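You operate a simulated robot arm through the tools that you are given. There is no shell and no other tool.

The job below is to be done with a simulated robot arm. You get a single attempt, and the scene is never put back.

JOB
Tip the pot's sand back into the sand tub, slide the tub to the rail and wipe the stain off.
Fine: put the pot and the white rag back. What is to be rubbed or washed off counts as gone when no trace of it is left.
Where things are to end (x, y in the base frame): tub within 40 mm of [990, 50].

The check looks at the end state, three seconds after you hand in, the way a careful person would. Anything else that was tipped, shoved, dropped, spilled or broken makes it a failure.

ROBOT AND FRAMES
A 7-joint arm with a two-finger parallel gripper, fixed in place. Base frame: the origin is at the foot of the arm, x ahead of it, y to its left, z up; the work surface is at about z = 760. Readings come in mm, degrees, newtons and seconds.
With the tool pointing down near the work surface it reaches from about 520 to 960 mm from the base axis. Its first joint turns from -166.0 to 166.0 degrees. Payload 3.91 kg.
Tool frame: the origin (TCP) lies between the finger pads and is the grasp point; the fingertips stand 30 mm ahead of it; z points along the fingers, y is the line along which they close. The gripper opens to 110 mm. The fingers are 20 mm wide and 10 mm thick; the gripper's body (48 by 112 mm) begins 55 mm behind the TCP.
Orientation is that of the tool frame in the base frame, as a unit quaternion [x, y, z, w]. With the fingers straight down and closing along the base's y, the tool's x points along the base's -x, its y along +y and its z along -z.

CONTROLS
- The arm moves only by the tool send_rows. Its arguments are lists of equal length, an entry for each row: "dp": the shift along the base's x, y, z in mm, a list of three; "delta_rot": the turn, a rotation vector about the base's x, y, z in degrees, a list of three; "fingers": the finger opening in mm, from 0 to 110. In form: {"dp": [[x, y, z], ...], "delta_rot": [[ax, ay, az], ...], "fingers": [fingers, ...]}. A call has 1 to 20 rows; each row shifts and turns the commanded pose from where the row before left it. Rows are played at 5 a second. More than 50 mm and 8.6 degrees between two rows, or a gripper value outside its range, and nothing of the call is played. A pose out of reach is approached as far as the arm can. The call stops where the force on the tool passes 40 N (or 10 N more than at its start, if that is more) or the arm is blocked; 0.2 s more then pass. Each finger travels about 72 mm/s and halts on what it meets, pressing with about 35 N; the grip force reading is that of the motor and also rises with nothing between the fingers. The clock runs only during rows and for 0.2 s after the last one: add rows that do not move to give the fingers time. It gives the time, the measured TCP pose, the force on the tool (base axes), the opening and the grip force at its end, in the units of the frame above (readings bear some noise), with the torque about the TCP (base axes, N m) and any sound that the robot's microphone picked up.
- Cameras (640 x 400 px; columns grow to the right, rows downward): "scene" is fixed at [399.9, -652.1, 1514.3]; the picture's right is [0.90, -0.44, 0.00], its down [-0.31, -0.62, -0.72] and it looks along [0.32, 0.65, -0.69] (base axes); focal length 346 px, centre (320, 200). "wrist" rides on the gripper at [72, 17, -103] in the tool frame; the picture's right is [-0.23, 0.97, 0.00], its down [-0.76, -0.18, -0.62] and it looks along [-0.61, -0.14, 0.78] (tool axes); focal length 222 px, centre (320, 200).
- snapshot(camera): a new picture of that camera. The clock stands still meanwhile.
- lift_body(by): slides the trunk up (or, below 0, down) by that many mm; the arm rides with it, the base frame stays. It gives what a move gives, with no picture.
- probe_pixels(camera, pixels): for up to 12 pixels [column, row] of the newest picture of that camera ("zoom" is the newest enlarged one), the place [x, y, z] in the base frame of the surface seen there, good to about 3 mm. The clock stands still meanwhile.
- enlarge(camera, box): a new picture of the part [left, top, right, bottom] of that camera's present view, enlarged. The clock stands still meanwhile.
- close_job(): hands the job in; it is judged then, once.

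Open the gripper and draw the arm clear of the work before you hand the job in, unless the task says otherwise.

The tools are called after "Call:" by a JSON object that holds its "method" and its "body". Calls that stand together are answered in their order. send_rows: Moves the arm, as the interface text tells. Its arguments: {"type":"object","properties":{"dp":{"type":"array","items":{"type":"array","items":{"type":"number"}}},"delta_rot":{"type":"array","items":{"type":"array","items":{"type":"number"}}},"fingers":{"type":"array","items":{"type":"number"}}},"required":["dp","delta_rot","fingers"]} The other tools are called the same way: lift_body (by) slides the trunk up or down; snapshot (camera) takes a picture; probe_pixels (camera, pixels) gives the place of the surface under pixels of a picture; enlarge (camera, box) takes an enlarged picture of a part of a camera's view; close_job () hands the job in.

At the start:

```text
t: 0.0
eef_pos: [552.4, -8.5, 1151.2]
tool_rot: [0.0, 1.0, 0.0, -0.001]
force: [0.6, 1.5, -0.7]
ft_torque: [0.0, 0.0, 0.01]
opening: 110.3
finger_force: 0.1
trunk travel left (down, up): [-575.0, 107.0]
```

scene: 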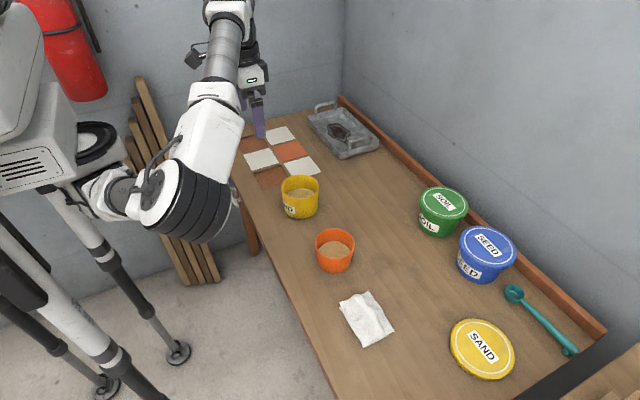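
wrist: 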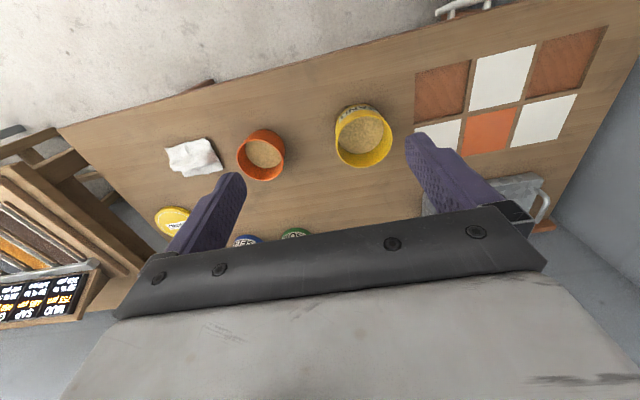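

I see the yellow tub near (300,195), the orange pot near (335,250), the rag near (367,318) and tiles; I need a closer look at all of it to find the stain.

Call:
{"method": "enlarge", "body": {"camera": "scene", "box": [230, 80, 390, 180]}}

Call:
{"method": "enlarge", "body": {"camera": "scene", "box": [250, 160, 410, 260]}}

Call:
{"method": "enlarge", "body": {"camera": "scene", "box": [290, 220, 546, 380]}}

Call:
{"method": "enlarge", "body": {"camera": "scene", "box": [400, 170, 640, 320]}}

Call:
{"method": "enlarge", "body": {"camera": "wrist", "box": [150, 80, 406, 240]}}

Call:
{"method": "enlarge", "body": {"camera": "wrist", "box": [380, 20, 620, 170]}}

```text
4.00 times, centred on (310, 130) of scene
```

zoom: 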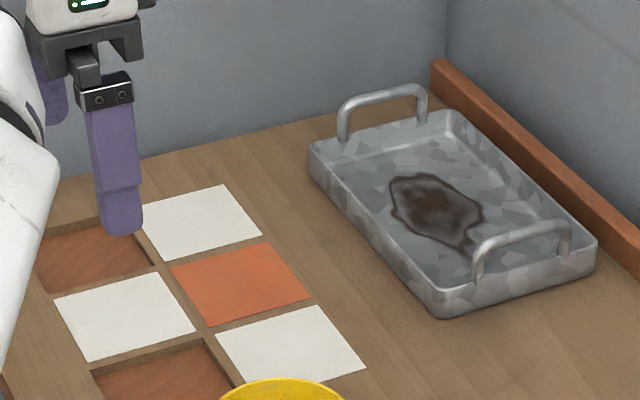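

```text
4.00 times, centred on (330, 210) of scene
```

zoom: 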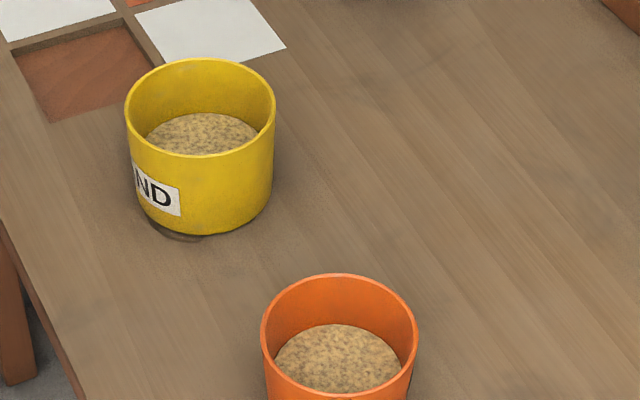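

```text
2.50 times, centred on (418, 300) of scene
```

zoom: 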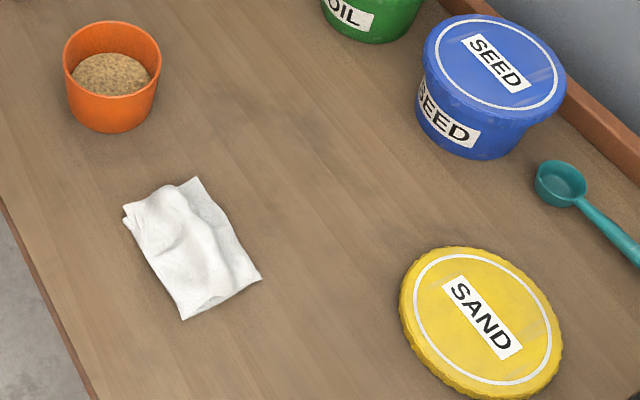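

```text
2.67 times, centred on (520, 245) of scene
```

zoom: 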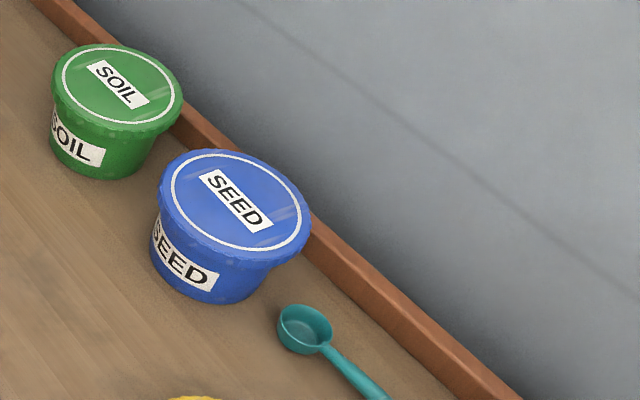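

```text
2.50 times, centred on (278, 160) of wrist
```

zoom: 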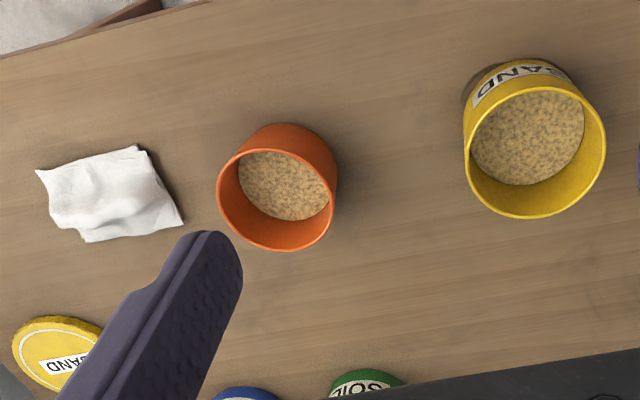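

```text
2.67 times, centred on (500, 95) of wrist
```

zoom: 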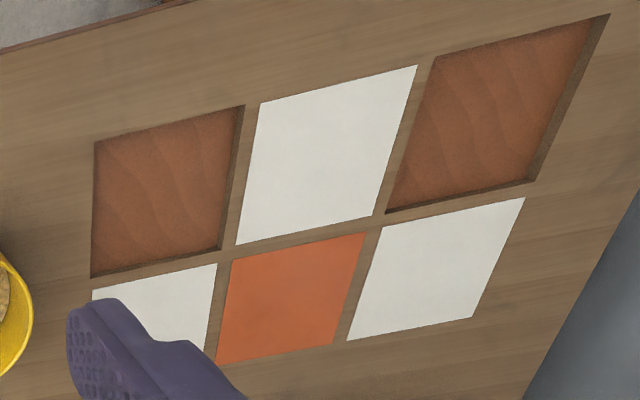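

The tub seems to sit partly on a dark stain (enlarged scene pixel about (180,236)), and the tray also carries a dark mark. I probe places of tub, pot, rag, rail and tray before planning.

Call:
{"method": "snapshot", "body": {"camera": "scene"}}

Call:
{"method": "snapshot", "body": {"camera": "wrist"}}

Call:
{"method": "probe_pixels", "body": {"camera": "scene", "pixels": [[282, 184], [319, 184], [300, 175], [300, 198], [300, 190], [300, 215], [316, 240], [354, 240], [335, 229], [335, 257], [335, 250], [335, 270]]}}

Call:
{"method": "probe_pixels", "body": {"camera": "scene", "pixels": [[341, 301], [369, 292], [394, 327], [362, 346], [360, 302], [370, 310], [380, 320], [400, 150], [430, 170], [470, 215], [340, 130], [345, 155]]}}

Call:
{"method": "probe_pixels", "body": {"camera": "wrist", "pixels": [[339, 125], [391, 130], [362, 113], [362, 167], [362, 135], [237, 155], [284, 155], [262, 135], [262, 180], [262, 155], [345, 105], [340, 112]]}}

```text
taken
```

scene: 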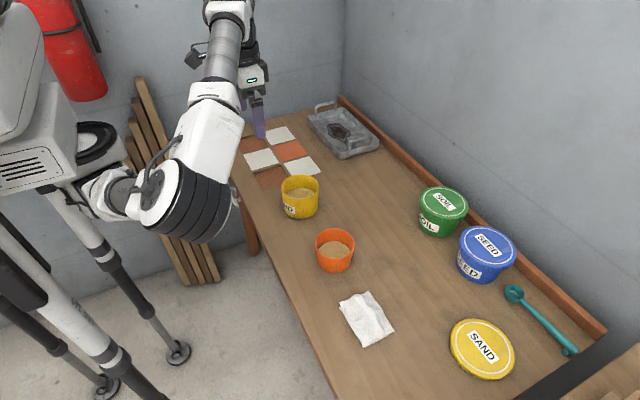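

```text
taken
```

wrist: 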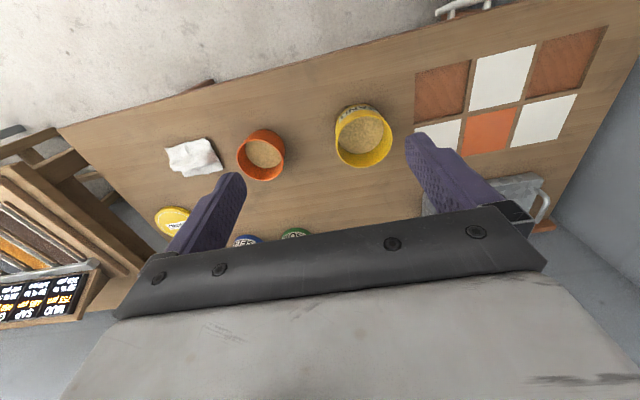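

```text
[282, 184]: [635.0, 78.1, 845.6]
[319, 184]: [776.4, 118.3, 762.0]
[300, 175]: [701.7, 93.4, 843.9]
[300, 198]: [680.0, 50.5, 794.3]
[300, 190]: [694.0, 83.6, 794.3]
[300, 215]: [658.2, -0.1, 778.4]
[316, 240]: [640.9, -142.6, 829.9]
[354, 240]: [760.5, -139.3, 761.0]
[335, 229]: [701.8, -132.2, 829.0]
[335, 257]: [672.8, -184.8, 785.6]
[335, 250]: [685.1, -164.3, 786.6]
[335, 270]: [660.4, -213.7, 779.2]
```

```text
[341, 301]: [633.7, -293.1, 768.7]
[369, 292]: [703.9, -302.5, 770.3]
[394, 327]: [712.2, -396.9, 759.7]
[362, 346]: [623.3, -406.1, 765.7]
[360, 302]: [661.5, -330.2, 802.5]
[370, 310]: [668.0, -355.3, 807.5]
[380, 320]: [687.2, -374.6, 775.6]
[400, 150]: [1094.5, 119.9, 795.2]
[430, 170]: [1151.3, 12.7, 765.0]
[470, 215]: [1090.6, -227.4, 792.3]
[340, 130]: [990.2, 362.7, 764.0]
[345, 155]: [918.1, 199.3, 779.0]
```

```text
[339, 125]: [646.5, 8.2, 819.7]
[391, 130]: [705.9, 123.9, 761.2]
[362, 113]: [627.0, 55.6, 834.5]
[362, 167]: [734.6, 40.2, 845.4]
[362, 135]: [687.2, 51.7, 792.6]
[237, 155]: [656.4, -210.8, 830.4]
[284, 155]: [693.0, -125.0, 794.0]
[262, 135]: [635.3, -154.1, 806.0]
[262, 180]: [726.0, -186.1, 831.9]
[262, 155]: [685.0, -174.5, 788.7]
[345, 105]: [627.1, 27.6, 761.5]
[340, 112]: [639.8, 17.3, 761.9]
```

The tub is centred near (685, 50) with rim z≈845 and the pot near (682, −168) with rim z≈830. I probe the table edge, the soil tub, the tray mark and the rim points more exactly.

Call:
{"method": "enlarge", "body": {"camera": "wrist", "box": [300, 80, 428, 160]}}

Call:
{"method": "probe_pixels", "body": {"camera": "zoom", "pixels": [[190, 190], [200, 260], [300, 165], [440, 200], [455, 290], [330, 430], [320, 270], [215, 120], [225, 150], [195, 175], [250, 115], [300, 395]]}}

Call:
{"method": "probe_pixels", "body": {"camera": "scene", "pixels": [[443, 203], [420, 205], [468, 205], [443, 235], [488, 247], [235, 190], [280, 280], [310, 340], [335, 133], [310, 120], [345, 158], [378, 140]]}}

Call:
{"method": "probe_pixels", "body": {"camera": "wrist", "pixels": [[240, 90], [300, 75], [400, 47], [200, 85], [190, 155], [170, 145], [210, 140], [222, 165], [175, 170], [262, 131], [243, 143], [280, 143]]}}

```text
5.00 times, centred on (364, 120) of wrist
```

zoom: 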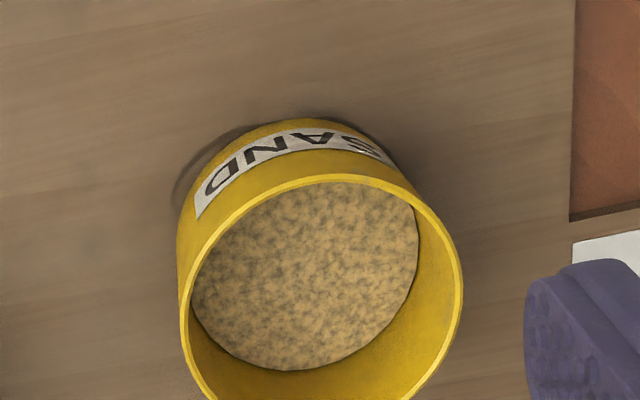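

```text
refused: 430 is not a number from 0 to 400
```

```text
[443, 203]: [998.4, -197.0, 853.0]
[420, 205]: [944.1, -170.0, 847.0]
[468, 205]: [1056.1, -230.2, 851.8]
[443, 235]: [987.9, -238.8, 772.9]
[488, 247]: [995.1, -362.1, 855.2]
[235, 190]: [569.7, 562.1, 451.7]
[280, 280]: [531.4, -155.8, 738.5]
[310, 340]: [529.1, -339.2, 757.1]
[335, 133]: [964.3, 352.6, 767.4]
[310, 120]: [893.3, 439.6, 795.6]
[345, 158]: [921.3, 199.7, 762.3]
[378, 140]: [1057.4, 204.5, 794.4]
```

```text
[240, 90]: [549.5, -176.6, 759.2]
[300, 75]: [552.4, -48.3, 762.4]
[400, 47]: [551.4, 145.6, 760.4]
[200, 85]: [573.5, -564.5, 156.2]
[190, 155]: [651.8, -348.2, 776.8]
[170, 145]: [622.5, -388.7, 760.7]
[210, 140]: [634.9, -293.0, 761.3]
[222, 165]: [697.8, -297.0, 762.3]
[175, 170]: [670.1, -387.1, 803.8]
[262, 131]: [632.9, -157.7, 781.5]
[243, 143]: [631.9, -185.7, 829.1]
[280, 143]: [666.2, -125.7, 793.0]
```

The table's front edge is at x≈530 and the soil tub is at (1000, −197), out of the tub's path. I re-probe the tub's rim and the visible stain edge in the enlarged wrist picture.

Call:
{"method": "probe_pixels", "body": {"camera": "zoom", "pixels": [[183, 310], [192, 250], [240, 205], [300, 183], [370, 182], [440, 230], [461, 290], [455, 330], [320, 270], [180, 190], [215, 145], [345, 123]]}}

Call:
{"method": "enlarge", "body": {"camera": "wrist", "box": [210, 105, 338, 185]}}

Call:
{"method": "probe_pixels", "body": {"camera": "zoom", "pixels": [[140, 240], [145, 290], [180, 345], [260, 375], [340, 355], [370, 290], [360, 240], [300, 195], [220, 185], [170, 205], [260, 270], [340, 330]]}}

```text
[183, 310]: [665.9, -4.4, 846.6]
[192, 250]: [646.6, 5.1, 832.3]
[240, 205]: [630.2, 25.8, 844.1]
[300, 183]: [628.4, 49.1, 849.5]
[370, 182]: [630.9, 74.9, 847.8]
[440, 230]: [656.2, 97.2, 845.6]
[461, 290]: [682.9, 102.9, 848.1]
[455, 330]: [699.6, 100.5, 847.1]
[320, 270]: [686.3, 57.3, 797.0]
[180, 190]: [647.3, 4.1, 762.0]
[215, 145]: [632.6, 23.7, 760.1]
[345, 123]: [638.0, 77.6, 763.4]
```

```text
5.00 times, centred on (274, 145) of wrist
```

zoom: 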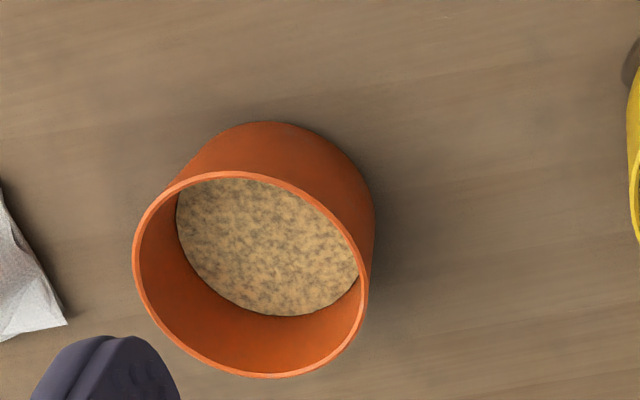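

```text
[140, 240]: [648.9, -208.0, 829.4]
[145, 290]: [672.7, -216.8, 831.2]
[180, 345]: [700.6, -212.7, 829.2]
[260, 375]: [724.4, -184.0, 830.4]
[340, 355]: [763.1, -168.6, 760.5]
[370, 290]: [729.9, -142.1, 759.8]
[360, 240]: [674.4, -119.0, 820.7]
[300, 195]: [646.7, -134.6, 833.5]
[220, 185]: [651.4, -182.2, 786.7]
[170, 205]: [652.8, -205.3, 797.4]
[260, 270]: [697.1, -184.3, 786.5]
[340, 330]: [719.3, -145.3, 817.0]
```

Pot is centred at about (680, −168.5) with outer diameter ≈98, and the tub is ≈110 across, so the tub will be pushed and the pot gripped from the side. First I rehearse the pouring posture in free air: pitch the tool to 30° below horizontal.

Call:
{"method": "send_rows", "body": {"dp": [[10, 0, -10], [10, 0, -10], [10, 0, -10], [10, 0, -10], [10, 0, -10], [10, 0, -10], [10, 0, -10], [10, 0, -10], [0, 0, 0]], "delta_rot": [[0, -7.5, 0], [0, -7.5, 0], [0, -7.5, 0], [0, -7.5, 0], [0, -7.5, 0], [0, -7.5, 0], [0, -7.5, 0], [0, -7.5, 0], [0, 0, 0]], "fingers": [110, 110, 110, 110, 110, 110, 110, 110, 110]}}

Call:
{"method": "snapshot", "body": {"camera": "scene"}}

Call:
{"method": "snapshot", "body": {"camera": "wrist"}}

```text
t: 2.0
eef_pos: [658.2, -10.1, 1086.8]
tool_rot: [0.0, 0.866, 0.0, 0.5]
force: [1.1, 1.0, -0.2]
ft_torque: [-0.01, 0.02, 0.05]
opening: 109.9
finger_force: 0.1
out of reach, approached as far as the arm can: row 7, 8
trunk travel left (down, up): [-575.0, 107.0]
```

```text
taken
```

scene: 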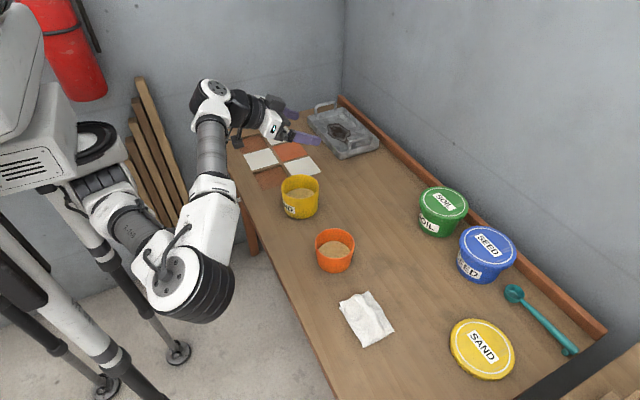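

```text
taken
```

wrist: 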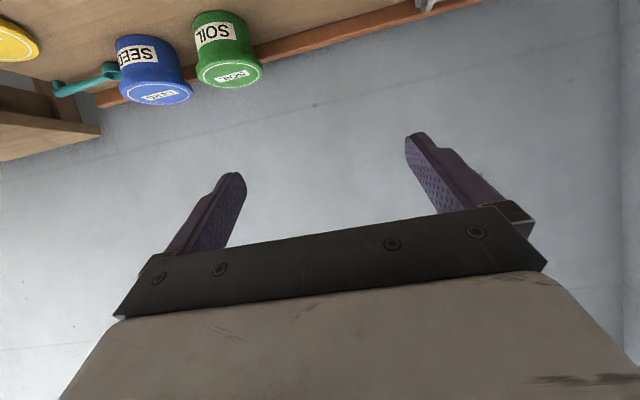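

The pitched orientation is reached, though x≈632 was a bit too close for the arm (it settled at 658). I move to x≈668 and lower to z≈950, still above everything, to test reach there.

Call:
{"method": "send_rows", "body": {"dp": [[18, 0, -20], [18, 0, -25], [0, 0, -25], [0, 0, -25], [0, 0, -25], [0, 0, 0]], "delta_rot": [[0, 0, 0], [0, 0, 0], [0, 0, 0], [0, 0, 0], [0, 0, 0], [0, 0, 0]], "fingers": [110, 110, 110, 110, 110, 110]}}

Call:
{"method": "snapshot", "body": {"camera": "scene"}}

```text
t: 3.4
eef_pos: [692.2, -9.6, 965.4]
tool_rot: [0.0, 0.866, 0.0, 0.5]
force: [0.3, -0.1, 0.2]
ft_torque: [0.02, 0.01, 0.0]
opening: 109.8
finger_force: 0.0
trunk travel left (down, up): [-575.0, 107.0]
```

```text
taken
```

scene: 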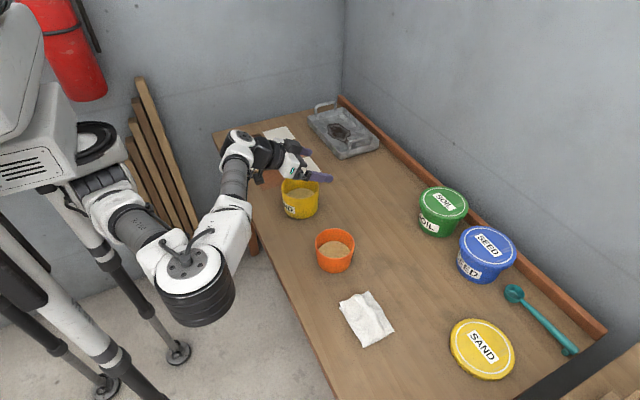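

Reached (692, −10, 965) with the pitched tool. Now I rehearse the roll about base x by −130° in free air.

Call:
{"method": "send_rows", "body": {"dp": [[0, 0, 0], [0, 0, 0], [0, 0, 0], [0, 0, 0], [0, 0, 0], [0, 0, 0], [0, 0, 0], [0, 0, 0], [0, 0, 0], [0, 0, 0], [0, 0, 0], [0, 0, 0], [0, 0, 0], [0, 0, 0], [0, 0, 0], [0, 0, 0], [0, 0, 0]], "delta_rot": [[-8, 0, 0], [-8, 0, 0], [-8, 0, 0], [-8, 0, 0], [-8, 0, 0], [-8, 0, 0], [-8, 0, 0], [-8, 0, 0], [-8, 0, 0], [-8, 0, 0], [-8, 0, 0], [-8, 0, 0], [-8, 0, 0], [-8, 0, 0], [-8, 0, 0], [-8, 0, 0], [0, 0, 0]], "fingers": [110, 110, 110, 110, 110, 110, 110, 110, 110, 110, 110, 110, 110, 110, 110, 110, 110]}}

Call:
{"method": "snapshot", "body": {"camera": "scene"}}

```text
t: 7.0
eef_pos: [759.9, -5.0, 970.7]
tool_rot: [0.457, -0.393, 0.769, -0.211]
force: [-0.4, 0.4, -0.5]
ft_torque: [0.01, -0.01, 0.07]
opening: 110.0
finger_force: 0.1
out of reach, approached as far as the arm can: row 12, 13, 14, 15, 16
trunk travel left (down, up): [-575.0, 107.0]
```

```text
taken
```

scene: 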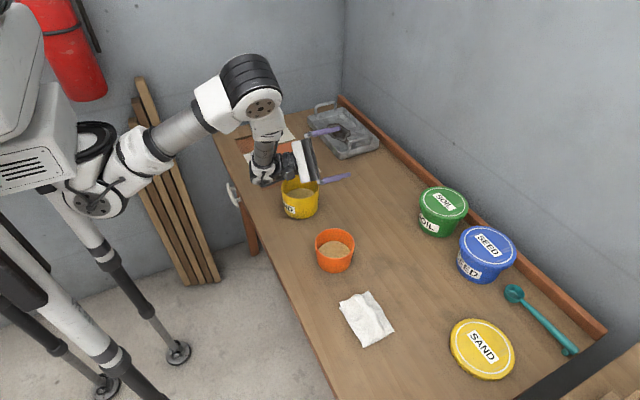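

The roll orientation was reached but only at x≈760, so close-in pouring is tight; pouring after the tub is at the rail (farther out) would suit the arm better. I roll back while moving forward to check.

Call:
{"method": "send_rows", "body": {"dp": [[5, 0, 0], [5, 0, 0], [5, 0, 0], [5, 0, 0], [5, 0, 0], [5, 0, 0], [5, 0, 0], [5, 0, 0], [5, 0, 0], [5, 0, 0], [5, 0, 0], [5, 0, 0], [5, 0, 0], [5, 0, 0], [5, 0, 0], [5, 0, 0], [0, 0, 0]], "delta_rot": [[8, 0, 0], [8, 0, 0], [8, 0, 0], [8, 0, 0], [8, 0, 0], [8, 0, 0], [8, 0, 0], [8, 0, 0], [8, 0, 0], [8, 0, 0], [8, 0, 0], [8, 0, 0], [8, 0, 0], [8, 0, 0], [8, 0, 0], [8, 0, 0], [0, 0, 0]], "fingers": [110, 110, 110, 110, 110, 110, 110, 110, 110, 110, 110, 110, 110, 110, 110, 110, 110]}}

Call:
{"method": "snapshot", "body": {"camera": "scene"}}

```text
t: 10.6
eef_pos: [841.2, -5.4, 971.5]
tool_rot: [0.001, 0.866, 0.0, 0.5]
force: [-0.1, 0.8, 0.1]
ft_torque: [0.0, 0.01, -0.01]
opening: 110.0
finger_force: 0.0
trunk travel left (down, up): [-575.0, 107.0]
```

```text
taken
```

scene: 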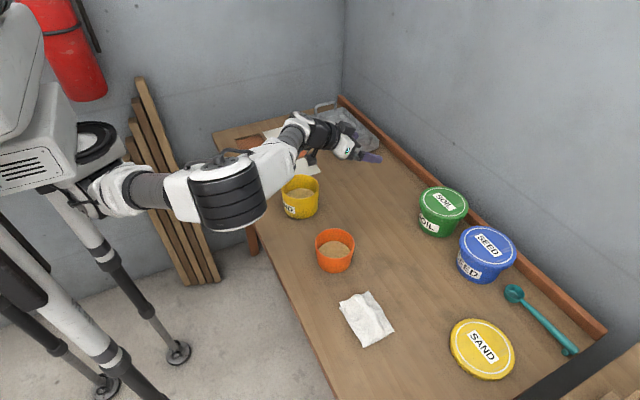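

Rolled back cleanly at x=841. Now I rehearse the far pouring place: move to about (970, 55, 965) and roll −128° there in free air.

Call:
{"method": "send_rows", "body": {"dp": [[32, 15, 0], [32, 15, 0], [32, 15, 0], [32, 15, -5], [0, 0, 0]], "delta_rot": [[0, 0, 0], [0, 0, 0], [0, 0, 0], [0, 0, 0], [0, 0, 0]], "fingers": [110, 110, 110, 110, 110]}}

Call:
{"method": "send_rows", "body": {"dp": [[0, 0, 0], [0, 0, 0], [0, 0, 0], [0, 0, 0], [0, 0, 0], [0, 0, 0], [0, 0, 0], [0, 0, 0], [0, 0, 0], [0, 0, 0], [0, 0, 0], [0, 0, 0], [0, 0, 0], [0, 0, 0], [0, 0, 0], [0, 0, 0], [0, 0, 0]], "delta_rot": [[-8, 0, 0], [-8, 0, 0], [-8, 0, 0], [-8, 0, 0], [-8, 0, 0], [-8, 0, 0], [-8, 0, 0], [-8, 0, 0], [-8, 0, 0], [-8, 0, 0], [-8, 0, 0], [-8, 0, 0], [-8, 0, 0], [-8, 0, 0], [-8, 0, 0], [-8, 0, 0], [0, 0, 0]], "fingers": [110, 110, 110, 110, 110, 110, 110, 110, 110, 110, 110, 110, 110, 110, 110, 110, 110]}}

Call:
{"method": "snapshot", "body": {"camera": "scene"}}

```text
t: 11.8
eef_pos: [966.9, 53.5, 968.4]
tool_rot: [0.0, 0.866, -0.001, 0.5]
force: [-0.6, 0.0, 0.1]
ft_torque: [0.0, -0.01, -0.02]
opening: 110.0
finger_force: 0.0
trunk travel left (down, up): [-575.0, 107.0]
```

```text
t: 15.4
eef_pos: [964.9, 64.1, 976.3]
tool_rot: [0.45, -0.387, 0.776, -0.213]
force: [-0.4, -0.3, -0.6]
ft_torque: [0.0, -0.01, 0.0]
opening: 110.0
finger_force: 0.0
out of reach, approached as far as the arm can: row 16
trunk travel left (down, up): [-575.0, 107.0]
```

```text
taken
```

scene: 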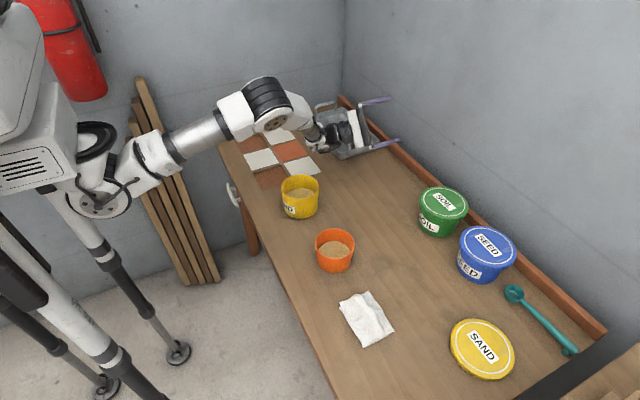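

At the far place −128° is reachable to within about 10 mm. I roll back and also test the opposite direction to learn which has more margin.

Call:
{"method": "send_rows", "body": {"dp": [[0, 0, 0], [0, 0, 0], [0, 0, 0], [0, 0, 0], [0, 0, 0], [0, 0, 0], [0, 0, 0], [0, 0, 0], [0, 0, 0], [0, 0, 0], [0, 0, 0], [0, 0, 0], [0, 0, 0], [0, 0, 0], [0, 0, 0], [0, 0, 0], [0, 0, 0]], "delta_rot": [[8, 0, 0], [8, 0, 0], [8, 0, 0], [8, 0, 0], [8, 0, 0], [8, 0, 0], [8, 0, 0], [8, 0, 0], [8, 0, 0], [8, 0, 0], [8, 0, 0], [8, 0, 0], [8, 0, 0], [8, 0, 0], [8, 0, 0], [8, 0, 0], [0, 0, 0]], "fingers": [110, 110, 110, 110, 110, 110, 110, 110, 110, 110, 110, 110, 110, 110, 110, 110, 110]}}

Call:
{"method": "send_rows", "body": {"dp": [[0, 0, 0], [0, 0, 0], [0, 0, 0], [0, 0, 0], [0, 0, 0], [0, 0, 0], [0, 0, 0], [0, 0, 0], [0, 0, 0], [0, 0, 0], [0, 0, 0], [0, 0, 0], [0, 0, 0], [0, 0, 0], [0, 0, 0], [0, 0, 0], [0, 0, 0], [0, 0, 0], [0, 0, 0]], "delta_rot": [[8, 0, 0], [8, 0, 0], [8, 0, 0], [8, 0, 0], [8, 0, 0], [8, 0, 0], [8, 0, 0], [8, 0, 0], [8, 0, 0], [8, 0, 0], [8, 0, 0], [8, 0, 0], [8, 0, 0], [8, 0, 0], [8, 0, 0], [8, 0, 0], [8, 0, 0], [8, 0, 0], [0, 0, 0]], "fingers": [110, 110, 110, 110, 110, 110, 110, 110, 110, 110, 110, 110, 110, 110, 110, 110, 110, 110, 110]}}

Call:
{"method": "snapshot", "body": {"camera": "scene"}}

```text
t: 19.0
eef_pos: [965.5, 64.0, 977.6]
tool_rot: [0.001, 0.866, 0.0, 0.5]
force: [-0.6, 0.1, -0.2]
ft_torque: [0.03, -0.01, 0.01]
opening: 110.0
finger_force: 0.1
trunk travel left (down, up): [-575.0, 107.0]
```

```text
t: 23.0
eef_pos: [964.1, 61.8, 981.4]
tool_rot: [0.474, 0.266, 0.825, 0.156]
force: [-0.5, 0.4, 0.4]
ft_torque: [-0.03, -0.02, 0.0]
opening: 110.1
finger_force: 0.1
trunk travel left (down, up): [-575.0, 107.0]
```

```text
taken
```

scene: 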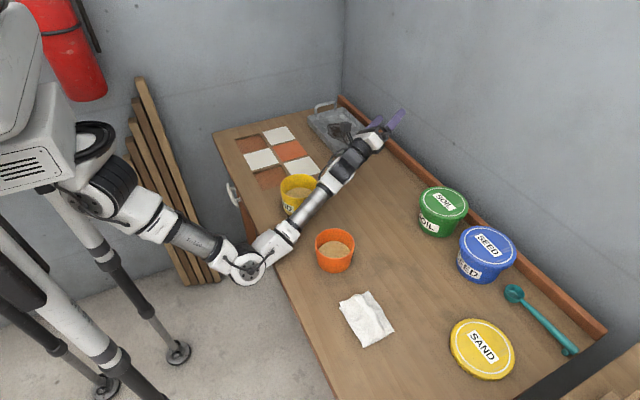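

+144° is reachable without trouble, but the forearm hangs lower near pixels (300,225) and (245,265). I probe its height to see whether it is clear of the tub and pot.

Call:
{"method": "probe_pixels", "body": {"camera": "scene", "pixels": [[245, 265], [270, 240], [300, 215], [320, 190], [340, 170], [355, 155], [370, 140], [385, 130]]}}

Call:
{"method": "enlarge", "body": {"camera": "scene", "box": [220, 90, 420, 290]}}

```text
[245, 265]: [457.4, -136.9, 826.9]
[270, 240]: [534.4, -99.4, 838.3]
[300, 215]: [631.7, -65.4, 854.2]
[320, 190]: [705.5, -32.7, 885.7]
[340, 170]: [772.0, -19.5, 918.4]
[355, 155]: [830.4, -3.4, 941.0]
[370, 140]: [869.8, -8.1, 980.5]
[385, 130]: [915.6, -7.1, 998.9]
```

```text
2.00 times, centred on (320, 190) of scene
```

zoom: 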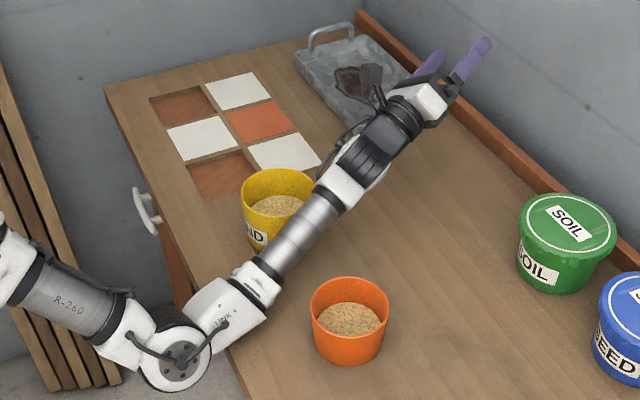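

The forearm hangs to z≈840 near the table edge in that direction, so I'll use the −x roll (elbow up). I undo the +144° roll now, then set the pitch to 35° below horizontal for extra camera clearance at the grasp.

Call:
{"method": "send_rows", "body": {"dp": [[0, 0, 0], [0, 0, 0], [0, 0, 0], [0, 0, 0], [0, 0, 0], [0, 0, 0], [0, 0, 0], [0, 0, 0], [0, 0, 0], [0, 0, 0], [0, 0, 0], [0, 0, 0], [0, 0, 0], [0, 0, 0], [0, 0, 0], [0, 0, 0], [0, 0, 0], [0, 0, 0], [0, 0, 0]], "delta_rot": [[-8, 0, 0], [-8, 0, 0], [-8, 0, 0], [-8, 0, 0], [-8, 0, 0], [-8, 0, 0], [-8, 0, 0], [-8, 0, 0], [-8, 0, 0], [-8, 0, 0], [-8, 0, 0], [-8, 0, 0], [-8, 0, 0], [-8, 0, 0], [-8, 0, 0], [-8, 0, 0], [-8, 0, 0], [-8, 0, 0], [0, 0, 0]], "fingers": [110, 110, 110, 110, 110, 110, 110, 110, 110, 110, 110, 110, 110, 110, 110, 110, 110, 110, 110]}}

Call:
{"method": "snapshot", "body": {"camera": "scene"}}

```text
t: 27.0
eef_pos: [965.4, 64.4, 977.7]
tool_rot: [0.0, 0.866, -0.001, 0.5]
force: [0.3, -0.1, 0.4]
ft_torque: [0.01, 0.01, -0.01]
opening: 109.9
finger_force: 0.0
trunk travel left (down, up): [-575.0, 107.0]
```

```text
taken
```

scene: 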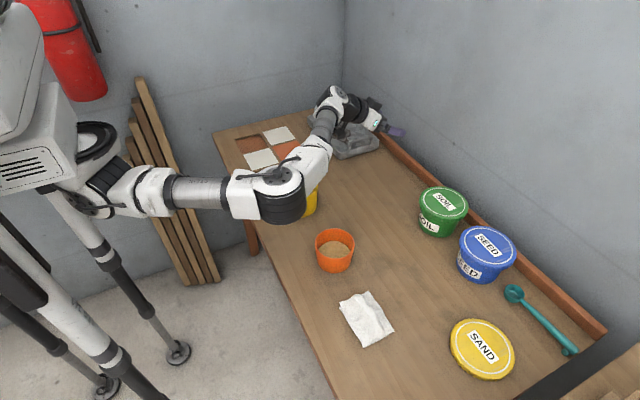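

Back at the pitched pose with the elbow out to the side. Now I set the pitch to 35° and move to the planned pour start (976, −9, 935) for a full rehearsal.

Call:
{"method": "send_rows", "body": {"dp": [[4, -25, -10], [4, -25, -15], [3, -24, -18], [0, 0, 0]], "delta_rot": [[0, 2.5, 0], [0, 2.5, 0], [0, 0, 0], [0, 0, 0]], "fingers": [110, 110, 110, 110]}}

Call:
{"method": "send_rows", "body": {"dp": [[0, -1, 0], [0, -1, 0], [0, -1, 0], [0, -2, 0], [0, 2, 0], [0, 2, 0], [0, 2, 0], [0, 3, 0], [0, 5, 0], [0, 5, 0], [0, 7, 2], [0, 7, 1], [0, 8, 1], [0, 9, 1], [0, 9, 1], [0, 9, 0], [0, 0, 0]], "delta_rot": [[-7.5, 0, 0], [-7.5, 0, 0], [-7.5, 0, 0], [-7.5, 0, 0], [-7.5, 0, 0], [-7.5, 0, 0], [-7.5, 0, 0], [-7.5, 0, 0], [-7.5, 0, 0], [-7.5, 0, 0], [-7.5, 0, 0], [-7.5, 0, 0], [-7.5, 0, 0], [-7.5, 0, 0], [-7.5, 0, 0], [-7.5, 0, 0], [0, 0, 0]], "fingers": [110, 110, 110, 110, 110, 110, 110, 110, 110, 110, 110, 110, 110, 110, 110, 110, 110]}}

Call:
{"method": "snapshot", "body": {"camera": "scene"}}

```text
t: 28.0
eef_pos: [975.1, -9.2, 931.4]
tool_rot: [0.0, 0.887, 0.0, 0.462]
force: [-0.1, -0.5, 0.7]
ft_torque: [-0.01, 0.01, -0.01]
opening: 109.8
finger_force: 0.1
trunk travel left (down, up): [-575.0, 107.0]
```

```text
t: 31.6
eef_pos: [975.7, 54.2, 939.5]
tool_rot: [0.401, -0.443, 0.768, -0.231]
force: [-0.6, -0.6, -0.3]
ft_torque: [-0.04, 0.02, 0.01]
opening: 110.1
finger_force: 0.1
trunk travel left (down, up): [-575.0, 107.0]
```

```text
taken
```

scene: 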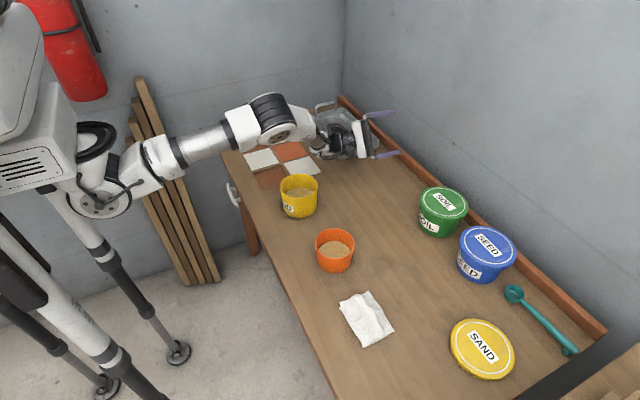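

−120° is reached exactly at (976, 54, 939). I test a bit further to learn how much more tilt is available.

Call:
{"method": "send_rows", "body": {"dp": [[0, 4, 0], [0, 4, 0], [0, 4, 0], [0, 0, 0]], "delta_rot": [[-5, 0, 0], [-5, 0, 0], [-5, 0, 0], [0, 0, 0]], "fingers": [110, 110, 110, 110]}}

Call:
{"method": "snapshot", "body": {"camera": "scene"}}

```text
t: 32.6
eef_pos: [961.7, 99.7, 974.1]
tool_rot: [0.429, -0.358, 0.813, -0.166]
force: [-2.0, 0.4, -0.2]
ft_torque: [0.02, 0.01, 0.03]
opening: 110.0
finger_force: 0.0
out of reach, approached as far as the arm can: row 2, 3
trunk travel left (down, up): [-575.0, 107.0]
```

```text
taken
```

scene: 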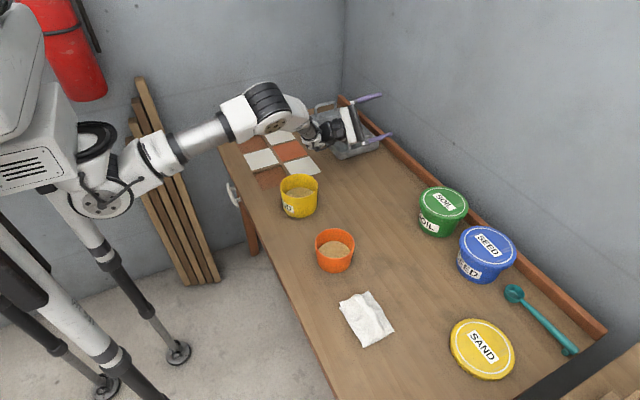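

The limit is about −125°, enough for a good tip. I now roll back to upright and retreat, to go and slide the tub first (pouring will be done at the rail, where the arm reaches well).

Call:
{"method": "send_rows", "body": {"dp": [[-5, -3, 1], [-5, -3, 1], [-5, -3, 1], [-5, -3, 1], [-5, -3, 1], [-5, -3, 1], [-5, -3, 1], [-5, -3, 1], [-5, -3, 1], [-5, -3, 1], [-5, -3, 1], [-5, -3, 1], [-5, -3, 1], [-5, -3, 1], [-5, -3, 1], [-5, -3, 1], [-5, -3, 1], [0, 0, 0]], "delta_rot": [[7.94, 0, 0], [7.94, 0, 0], [7.94, 0, 0], [7.94, 0, 0], [7.94, 0, 0], [7.94, 0, 0], [7.94, 0, 0], [7.94, 0, 0], [7.94, 0, 0], [7.94, 0, 0], [7.94, 0, 0], [7.94, 0, 0], [7.94, 0, 0], [7.94, 0, 0], [7.94, 0, 0], [7.94, 0, 0], [7.94, 0, 0], [0, 0, 0]], "fingers": [110, 110, 110, 110, 110, 110, 110, 110, 110, 110, 110, 110, 110, 110, 110, 110, 110, 60]}}

Call:
{"method": "snapshot", "body": {"camera": "scene"}}

```text
t: 36.4
eef_pos: [876.4, 50.2, 992.2]
tool_rot: [0.0, 0.887, 0.002, 0.461]
force: [-0.6, 0.2, 0.2]
ft_torque: [0.01, -0.01, 0.0]
opening: 59.5
finger_force: 0.0
trunk travel left (down, up): [-575.0, 107.0]
```

```text
taken
```

scene: 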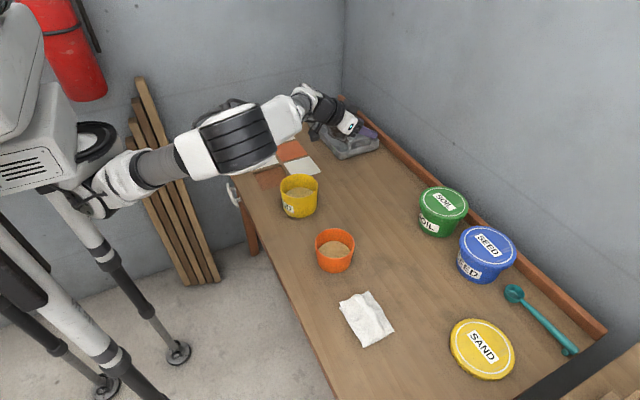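

Upright orientation restored at (876, 50, 992). I tilt the tool to 25° from vertical and move back above the spot behind the tub at (585, 49.5).

Call:
{"method": "send_rows", "body": {"dp": [[-36, 0, 2], [-36, 0, 2], [-36, 0, 2], [-36, 0, 2], [-36, 0, 0], [-37, 0, 0], [-37, 0, 0], [-37, 0, 0], [0, 0, 0]], "delta_rot": [[0, 3.75, 0], [0, 3.75, 0], [0, 3.75, 0], [0, 3.75, 0], [0, 3.75, 0], [0, 3.75, 0], [0, 3.75, 0], [0, 3.75, 0], [0, 0, 0]], "fingers": [60, 60, 60, 60, 60, 60, 60, 60, 60]}}

Call:
{"method": "snapshot", "body": {"camera": "scene"}}

Call:
{"method": "snapshot", "body": {"camera": "wrist"}}

```text
t: 38.4
eef_pos: [584.9, 47.4, 1000.4]
tool_rot: [-0.001, 0.976, 0.0, 0.216]
force: [-0.4, 0.5, 0.0]
ft_torque: [0.02, 0.02, -0.01]
opening: 59.9
finger_force: 0.2
trunk travel left (down, up): [-575.0, 107.0]
```

```text
taken
```

scene: 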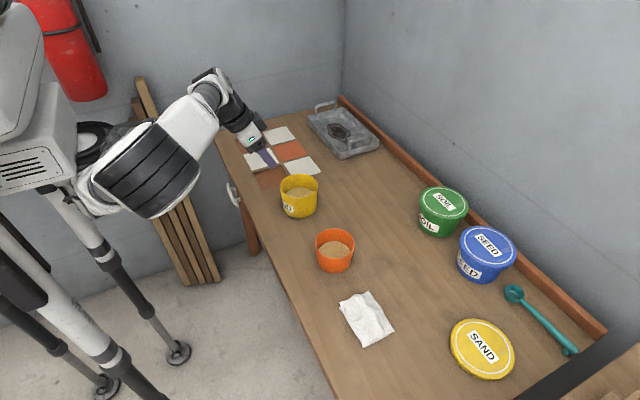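

```text
taken
```

wrist: 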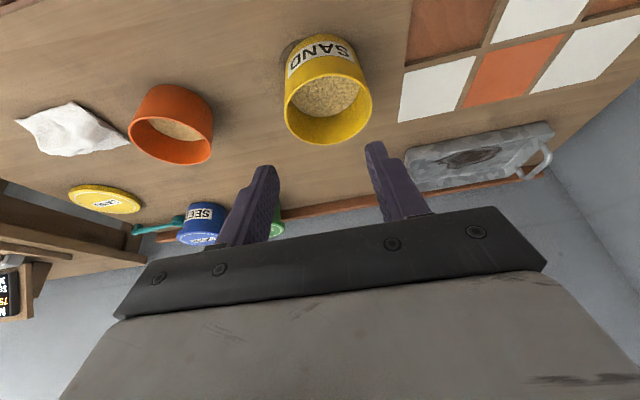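

The tool is above the spot behind the tub at (585, 47). I descend in front of the tub's near side, to z≈850 first.

Call:
{"method": "send_rows", "body": {"dp": [[0, 2, -30], [0, 0, -30], [0, 0, -30], [0, 0, -30], [0, 0, -30], [0, 0, 0]], "delta_rot": [[0, 0, 0], [0, 0, 0], [0, 0, 0], [0, 0, 0], [0, 0, 0], [0, 0, 0]], "fingers": [60, 60, 60, 60, 60, 60]}}

Call:
{"method": "snapshot", "body": {"camera": "wrist"}}

Call:
{"method": "enlarge", "body": {"camera": "scene", "box": [200, 100, 400, 225]}}

```text
t: 39.8
eef_pos: [594.1, 53.3, 851.0]
tool_rot: [0.0, 0.976, 0.001, 0.217]
force: [1.4, 0.0, 0.2]
ft_torque: [0.03, 0.02, -0.01]
opening: 60.0
finger_force: 0.1
out of reach, approached as far as the arm can: row 3
trunk travel left (down, up): [-575.0, 107.0]
```

```text
taken
```

wrist: 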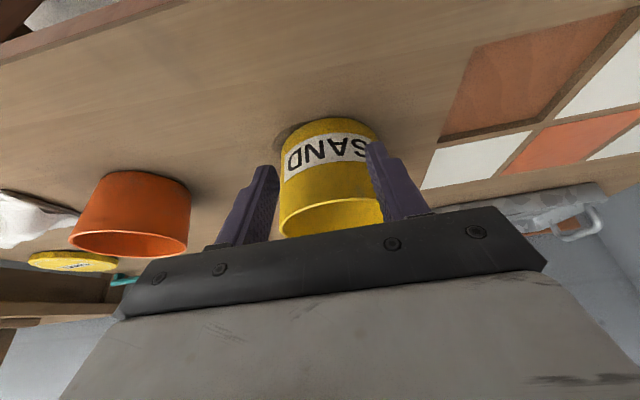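

```text
3.20 times, centred on (300, 162) of scene
```

zoom: 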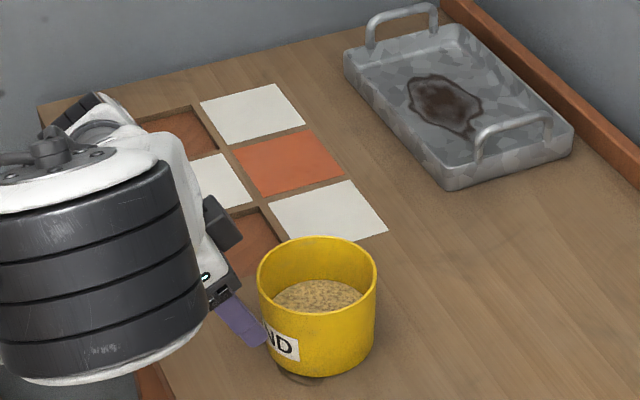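

The reach limit nudged the tool to (594, 53, 851), still 10 mm clear of the tub. I go down the last 51 mm while correcting y to 49.5.

Call:
{"method": "send_rows", "body": {"dp": [[0, -2, -17], [0, -2, -17], [0, 0, -17], [0, 0, 0]], "delta_rot": [[0, 0, 0], [0, 0, 0], [0, 0, 0], [0, 0, 0]], "fingers": [60, 60, 60, 60]}}

Call:
{"method": "snapshot", "body": {"camera": "wrist"}}

Call:
{"method": "snapshot", "body": {"camera": "scene"}}

```text
t: 40.8
eef_pos: [592.7, 49.8, 801.2]
tool_rot: [0.0, 0.976, 0.0, 0.216]
force: [0.2, 0.2, 0.5]
ft_torque: [0.0, -0.01, 0.01]
opening: 60.1
finger_force: 0.0
trunk travel left (down, up): [-575.0, 107.0]
```

```text
taken
```

wrist: 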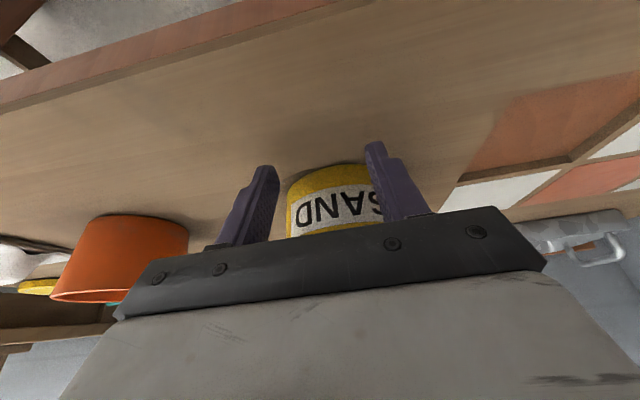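

```text
taken
```

scene: 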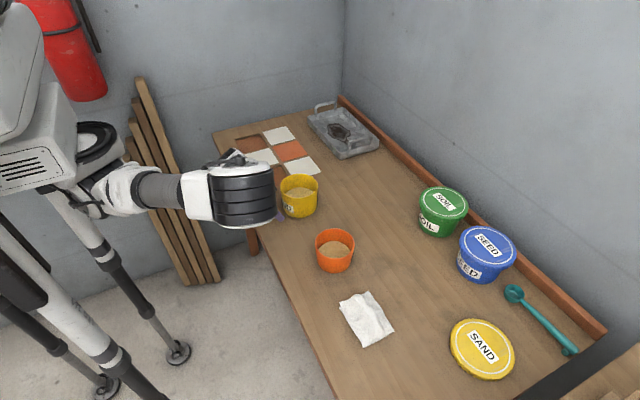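

The tool is in place at (592.7, 49.8, 801) in front of the tub. Before pushing I check that the tile recess edges lie outside the tub's path (y up to ≈105).

Call:
{"method": "probe_pixels", "body": {"camera": "scene", "pixels": [[275, 186], [284, 180], [286, 165], [303, 176], [320, 172], [319, 168], [290, 173], [310, 160]]}}

Call:
{"method": "enlarge", "body": {"camera": "scene", "box": [230, 140, 358, 220]}}

```text
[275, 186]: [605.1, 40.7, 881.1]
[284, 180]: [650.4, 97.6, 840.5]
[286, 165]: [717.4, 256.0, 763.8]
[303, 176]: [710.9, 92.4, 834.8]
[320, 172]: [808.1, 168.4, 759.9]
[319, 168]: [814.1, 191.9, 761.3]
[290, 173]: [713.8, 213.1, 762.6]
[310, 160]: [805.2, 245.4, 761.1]
```

```text
5.00 times, centred on (294, 180) of scene
```

zoom: 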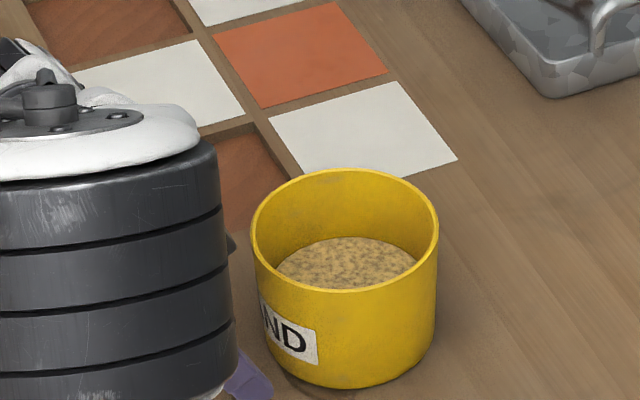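

Tile edges are at y≈168, outside the path. I start pushing the tub slowly along +x, 10 mm per row.

Call:
{"method": "send_rows", "body": {"dp": [[8, 0, 0], [8, 0, 0], [8, 0, 0], [8, 0, 0], [10, 0, 0], [10, 0, 0], [10, 0, 0], [10, 0, 0], [10, 0, 0], [10, 0, 0], [10, 0, 0], [0, 0, 0]], "delta_rot": [[0, 0, 0], [0, 0, 0], [0, 0, 0], [0, 0, 0], [0, 0, 0], [0, 0, 0], [0, 0, 0], [0, 0, 0], [0, 0, 0], [0, 0, 0], [0, 0, 0], [0, 0, 0]], "fingers": [60, 60, 60, 60, 60, 60, 60, 60, 60, 60, 60, 60]}}

Call:
{"method": "snapshot", "body": {"camera": "scene"}}

Call:
{"method": "snapshot", "body": {"camera": "wrist"}}

```text
t: 43.4
eef_pos: [694.1, 47.8, 799.5]
tool_rot: [0.0, 0.976, 0.001, 0.217]
force: [-0.8, 0.3, -0.4]
ft_torque: [0.01, 0.01, 0.01]
opening: 60.4
finger_force: 0.0
trunk travel left (down, up): [-575.0, 107.0]
```

```text
taken
```

scene: 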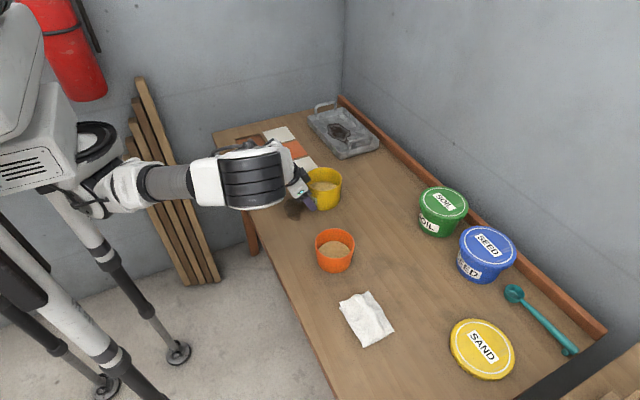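

```text
taken
```

wrist: 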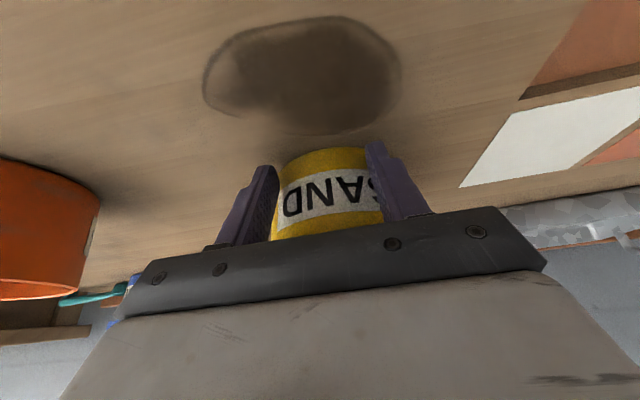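

The push works and the dark stain is uncovered behind the tub, at wrist pixel about (300,75). I continue pushing 10 mm per row, drifting y back to ≈50.

Call:
{"method": "send_rows", "body": {"dp": [[10, 0.2, 0], [10, 0.2, 0], [10, 0.2, 0], [10, 0.2, 0], [10, 0.2, 0], [10, 0.2, 0], [10, 0.2, 0], [10, 0.2, 0], [10, 0.2, 0], [10, 0.2, 0], [10, 0.2, 0], [10, 0, 0], [10, 0, 0], [10, 0, 0], [10, 0, 0], [10, 0, 0], [10, 0, 0], [10, 0, 0], [10, 0, 0], [0, 0, 0]], "delta_rot": [[0, 0, 0], [0, 0, 0], [0, 0, 0], [0, 0, 0], [0, 0, 0], [0, 0, 0], [0, 0, 0], [0, 0, 0], [0, 0, 0], [0, 0, 0], [0, 0, 0], [0, 0, 0], [0, 0, 0], [0, 0, 0], [0, 0, 0], [0, 0, 0], [0, 0, 0], [0, 0, 0], [0, 0, 0], [0, 0, 0]], "fingers": [60, 60, 60, 60, 60, 60, 60, 60, 60, 60, 60, 60, 60, 60, 60, 60, 60, 60, 60, 60]}}

Call:
{"method": "snapshot", "body": {"camera": "scene"}}

Call:
{"method": "snapshot", "body": {"camera": "wrist"}}

```text
t: 47.6
eef_pos: [885.9, 50.2, 798.7]
tool_rot: [-0.001, 0.976, 0.001, 0.217]
force: [-0.8, -0.6, 0.2]
ft_torque: [-0.03, 0.02, 0.0]
opening: 60.2
finger_force: 0.0
trunk travel left (down, up): [-575.0, 107.0]
```

```text
taken
```

scene: 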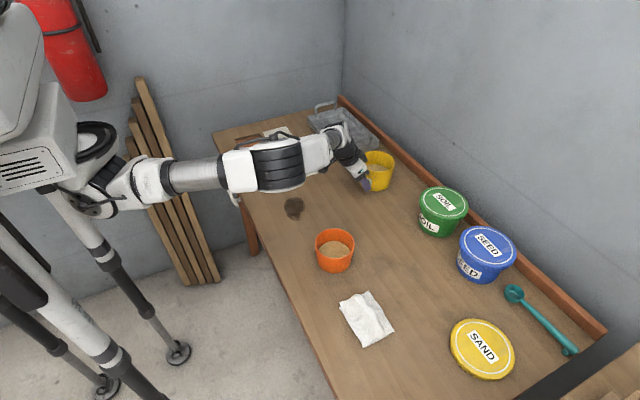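

```text
taken
```

wrist: 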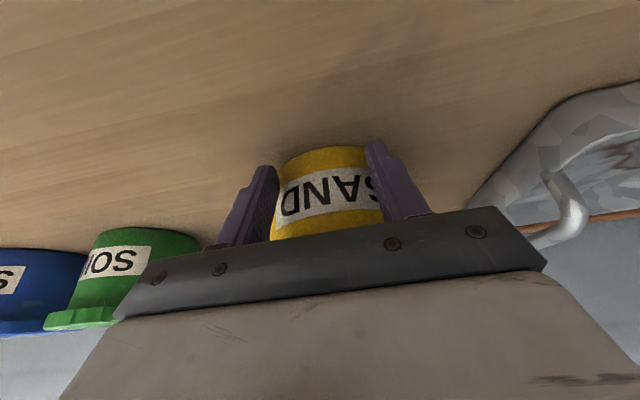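

The tub slid evenly; T is at x=886. I probe the tub rim to find its present centre before the last stretch.

Call:
{"method": "enlarge", "body": {"camera": "scene", "box": [330, 130, 426, 190]}}

Call:
{"method": "probe_pixels", "body": {"camera": "scene", "pixels": [[372, 151], [380, 151], [389, 154], [393, 159], [394, 164], [392, 168], [386, 171], [378, 165]]}}

```text
6.67 times, centred on (378, 160) of scene
```

zoom: 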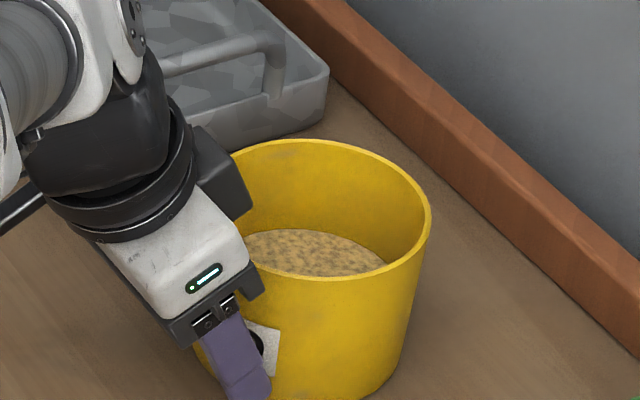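

```text
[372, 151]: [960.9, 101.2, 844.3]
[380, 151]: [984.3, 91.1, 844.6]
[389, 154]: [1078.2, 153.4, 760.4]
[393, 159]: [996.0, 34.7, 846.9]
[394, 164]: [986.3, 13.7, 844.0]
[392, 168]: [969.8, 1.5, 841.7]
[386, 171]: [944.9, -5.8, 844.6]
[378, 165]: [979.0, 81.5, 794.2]
```

Circle fit gives the tub centre ≈(946, 49). I push 44 mm more, then back off.

Call:
{"method": "send_rows", "body": {"dp": [[10, 0.2, 0], [10, 0.2, 0], [10, 0.2, 0], [10, 0, 0], [4, 0, 0], [0, 0, 0], [-10, 0, 0], [-20, 0, 0], [-30, 0, 0], [0, 0, 0]], "delta_rot": [[0, 0, 0], [0, 0, 0], [0, 0, 0], [0, 0, 0], [0, 0, 0], [0, 0, 0], [0, 0, 0], [0, 0, 0], [0, 0, 0], [0, 0, 0]], "fingers": [60, 60, 60, 60, 60, 60, 60, 60, 60, 60]}}

Call:
{"method": "enlarge", "body": {"camera": "scene", "box": [330, 120, 426, 180]}}

Call:
{"method": "snapshot", "body": {"camera": "scene"}}

```text
t: 49.8
eef_pos: [869.3, 51.5, 797.9]
tool_rot: [0.0, 0.976, 0.0, 0.216]
force: [0.0, -0.2, -0.1]
ft_torque: [0.0, 0.02, -0.01]
opening: 60.0
finger_force: 0.1
trunk travel left (down, up): [-575.0, 107.0]
```

```text
6.67 times, centred on (378, 150) of scene
```

zoom: 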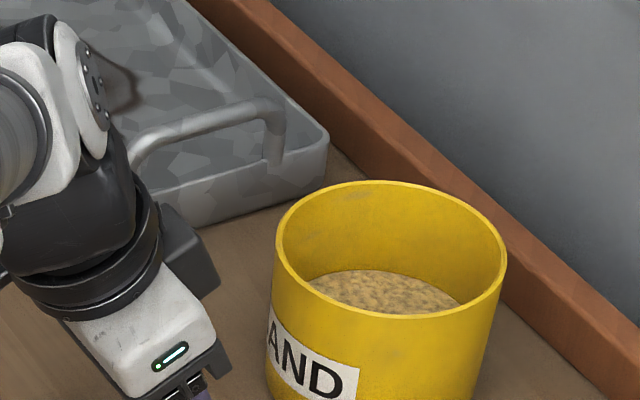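

```text
taken
```

scene: 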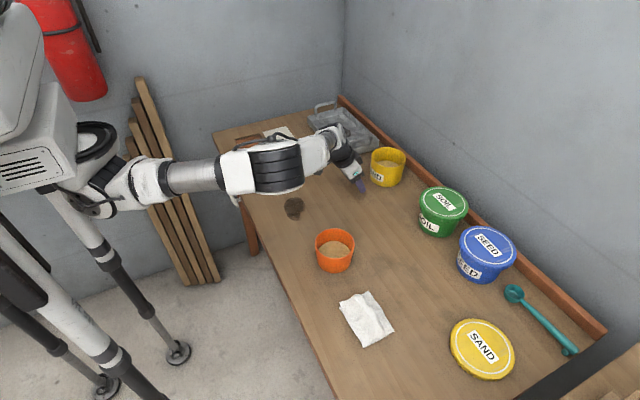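

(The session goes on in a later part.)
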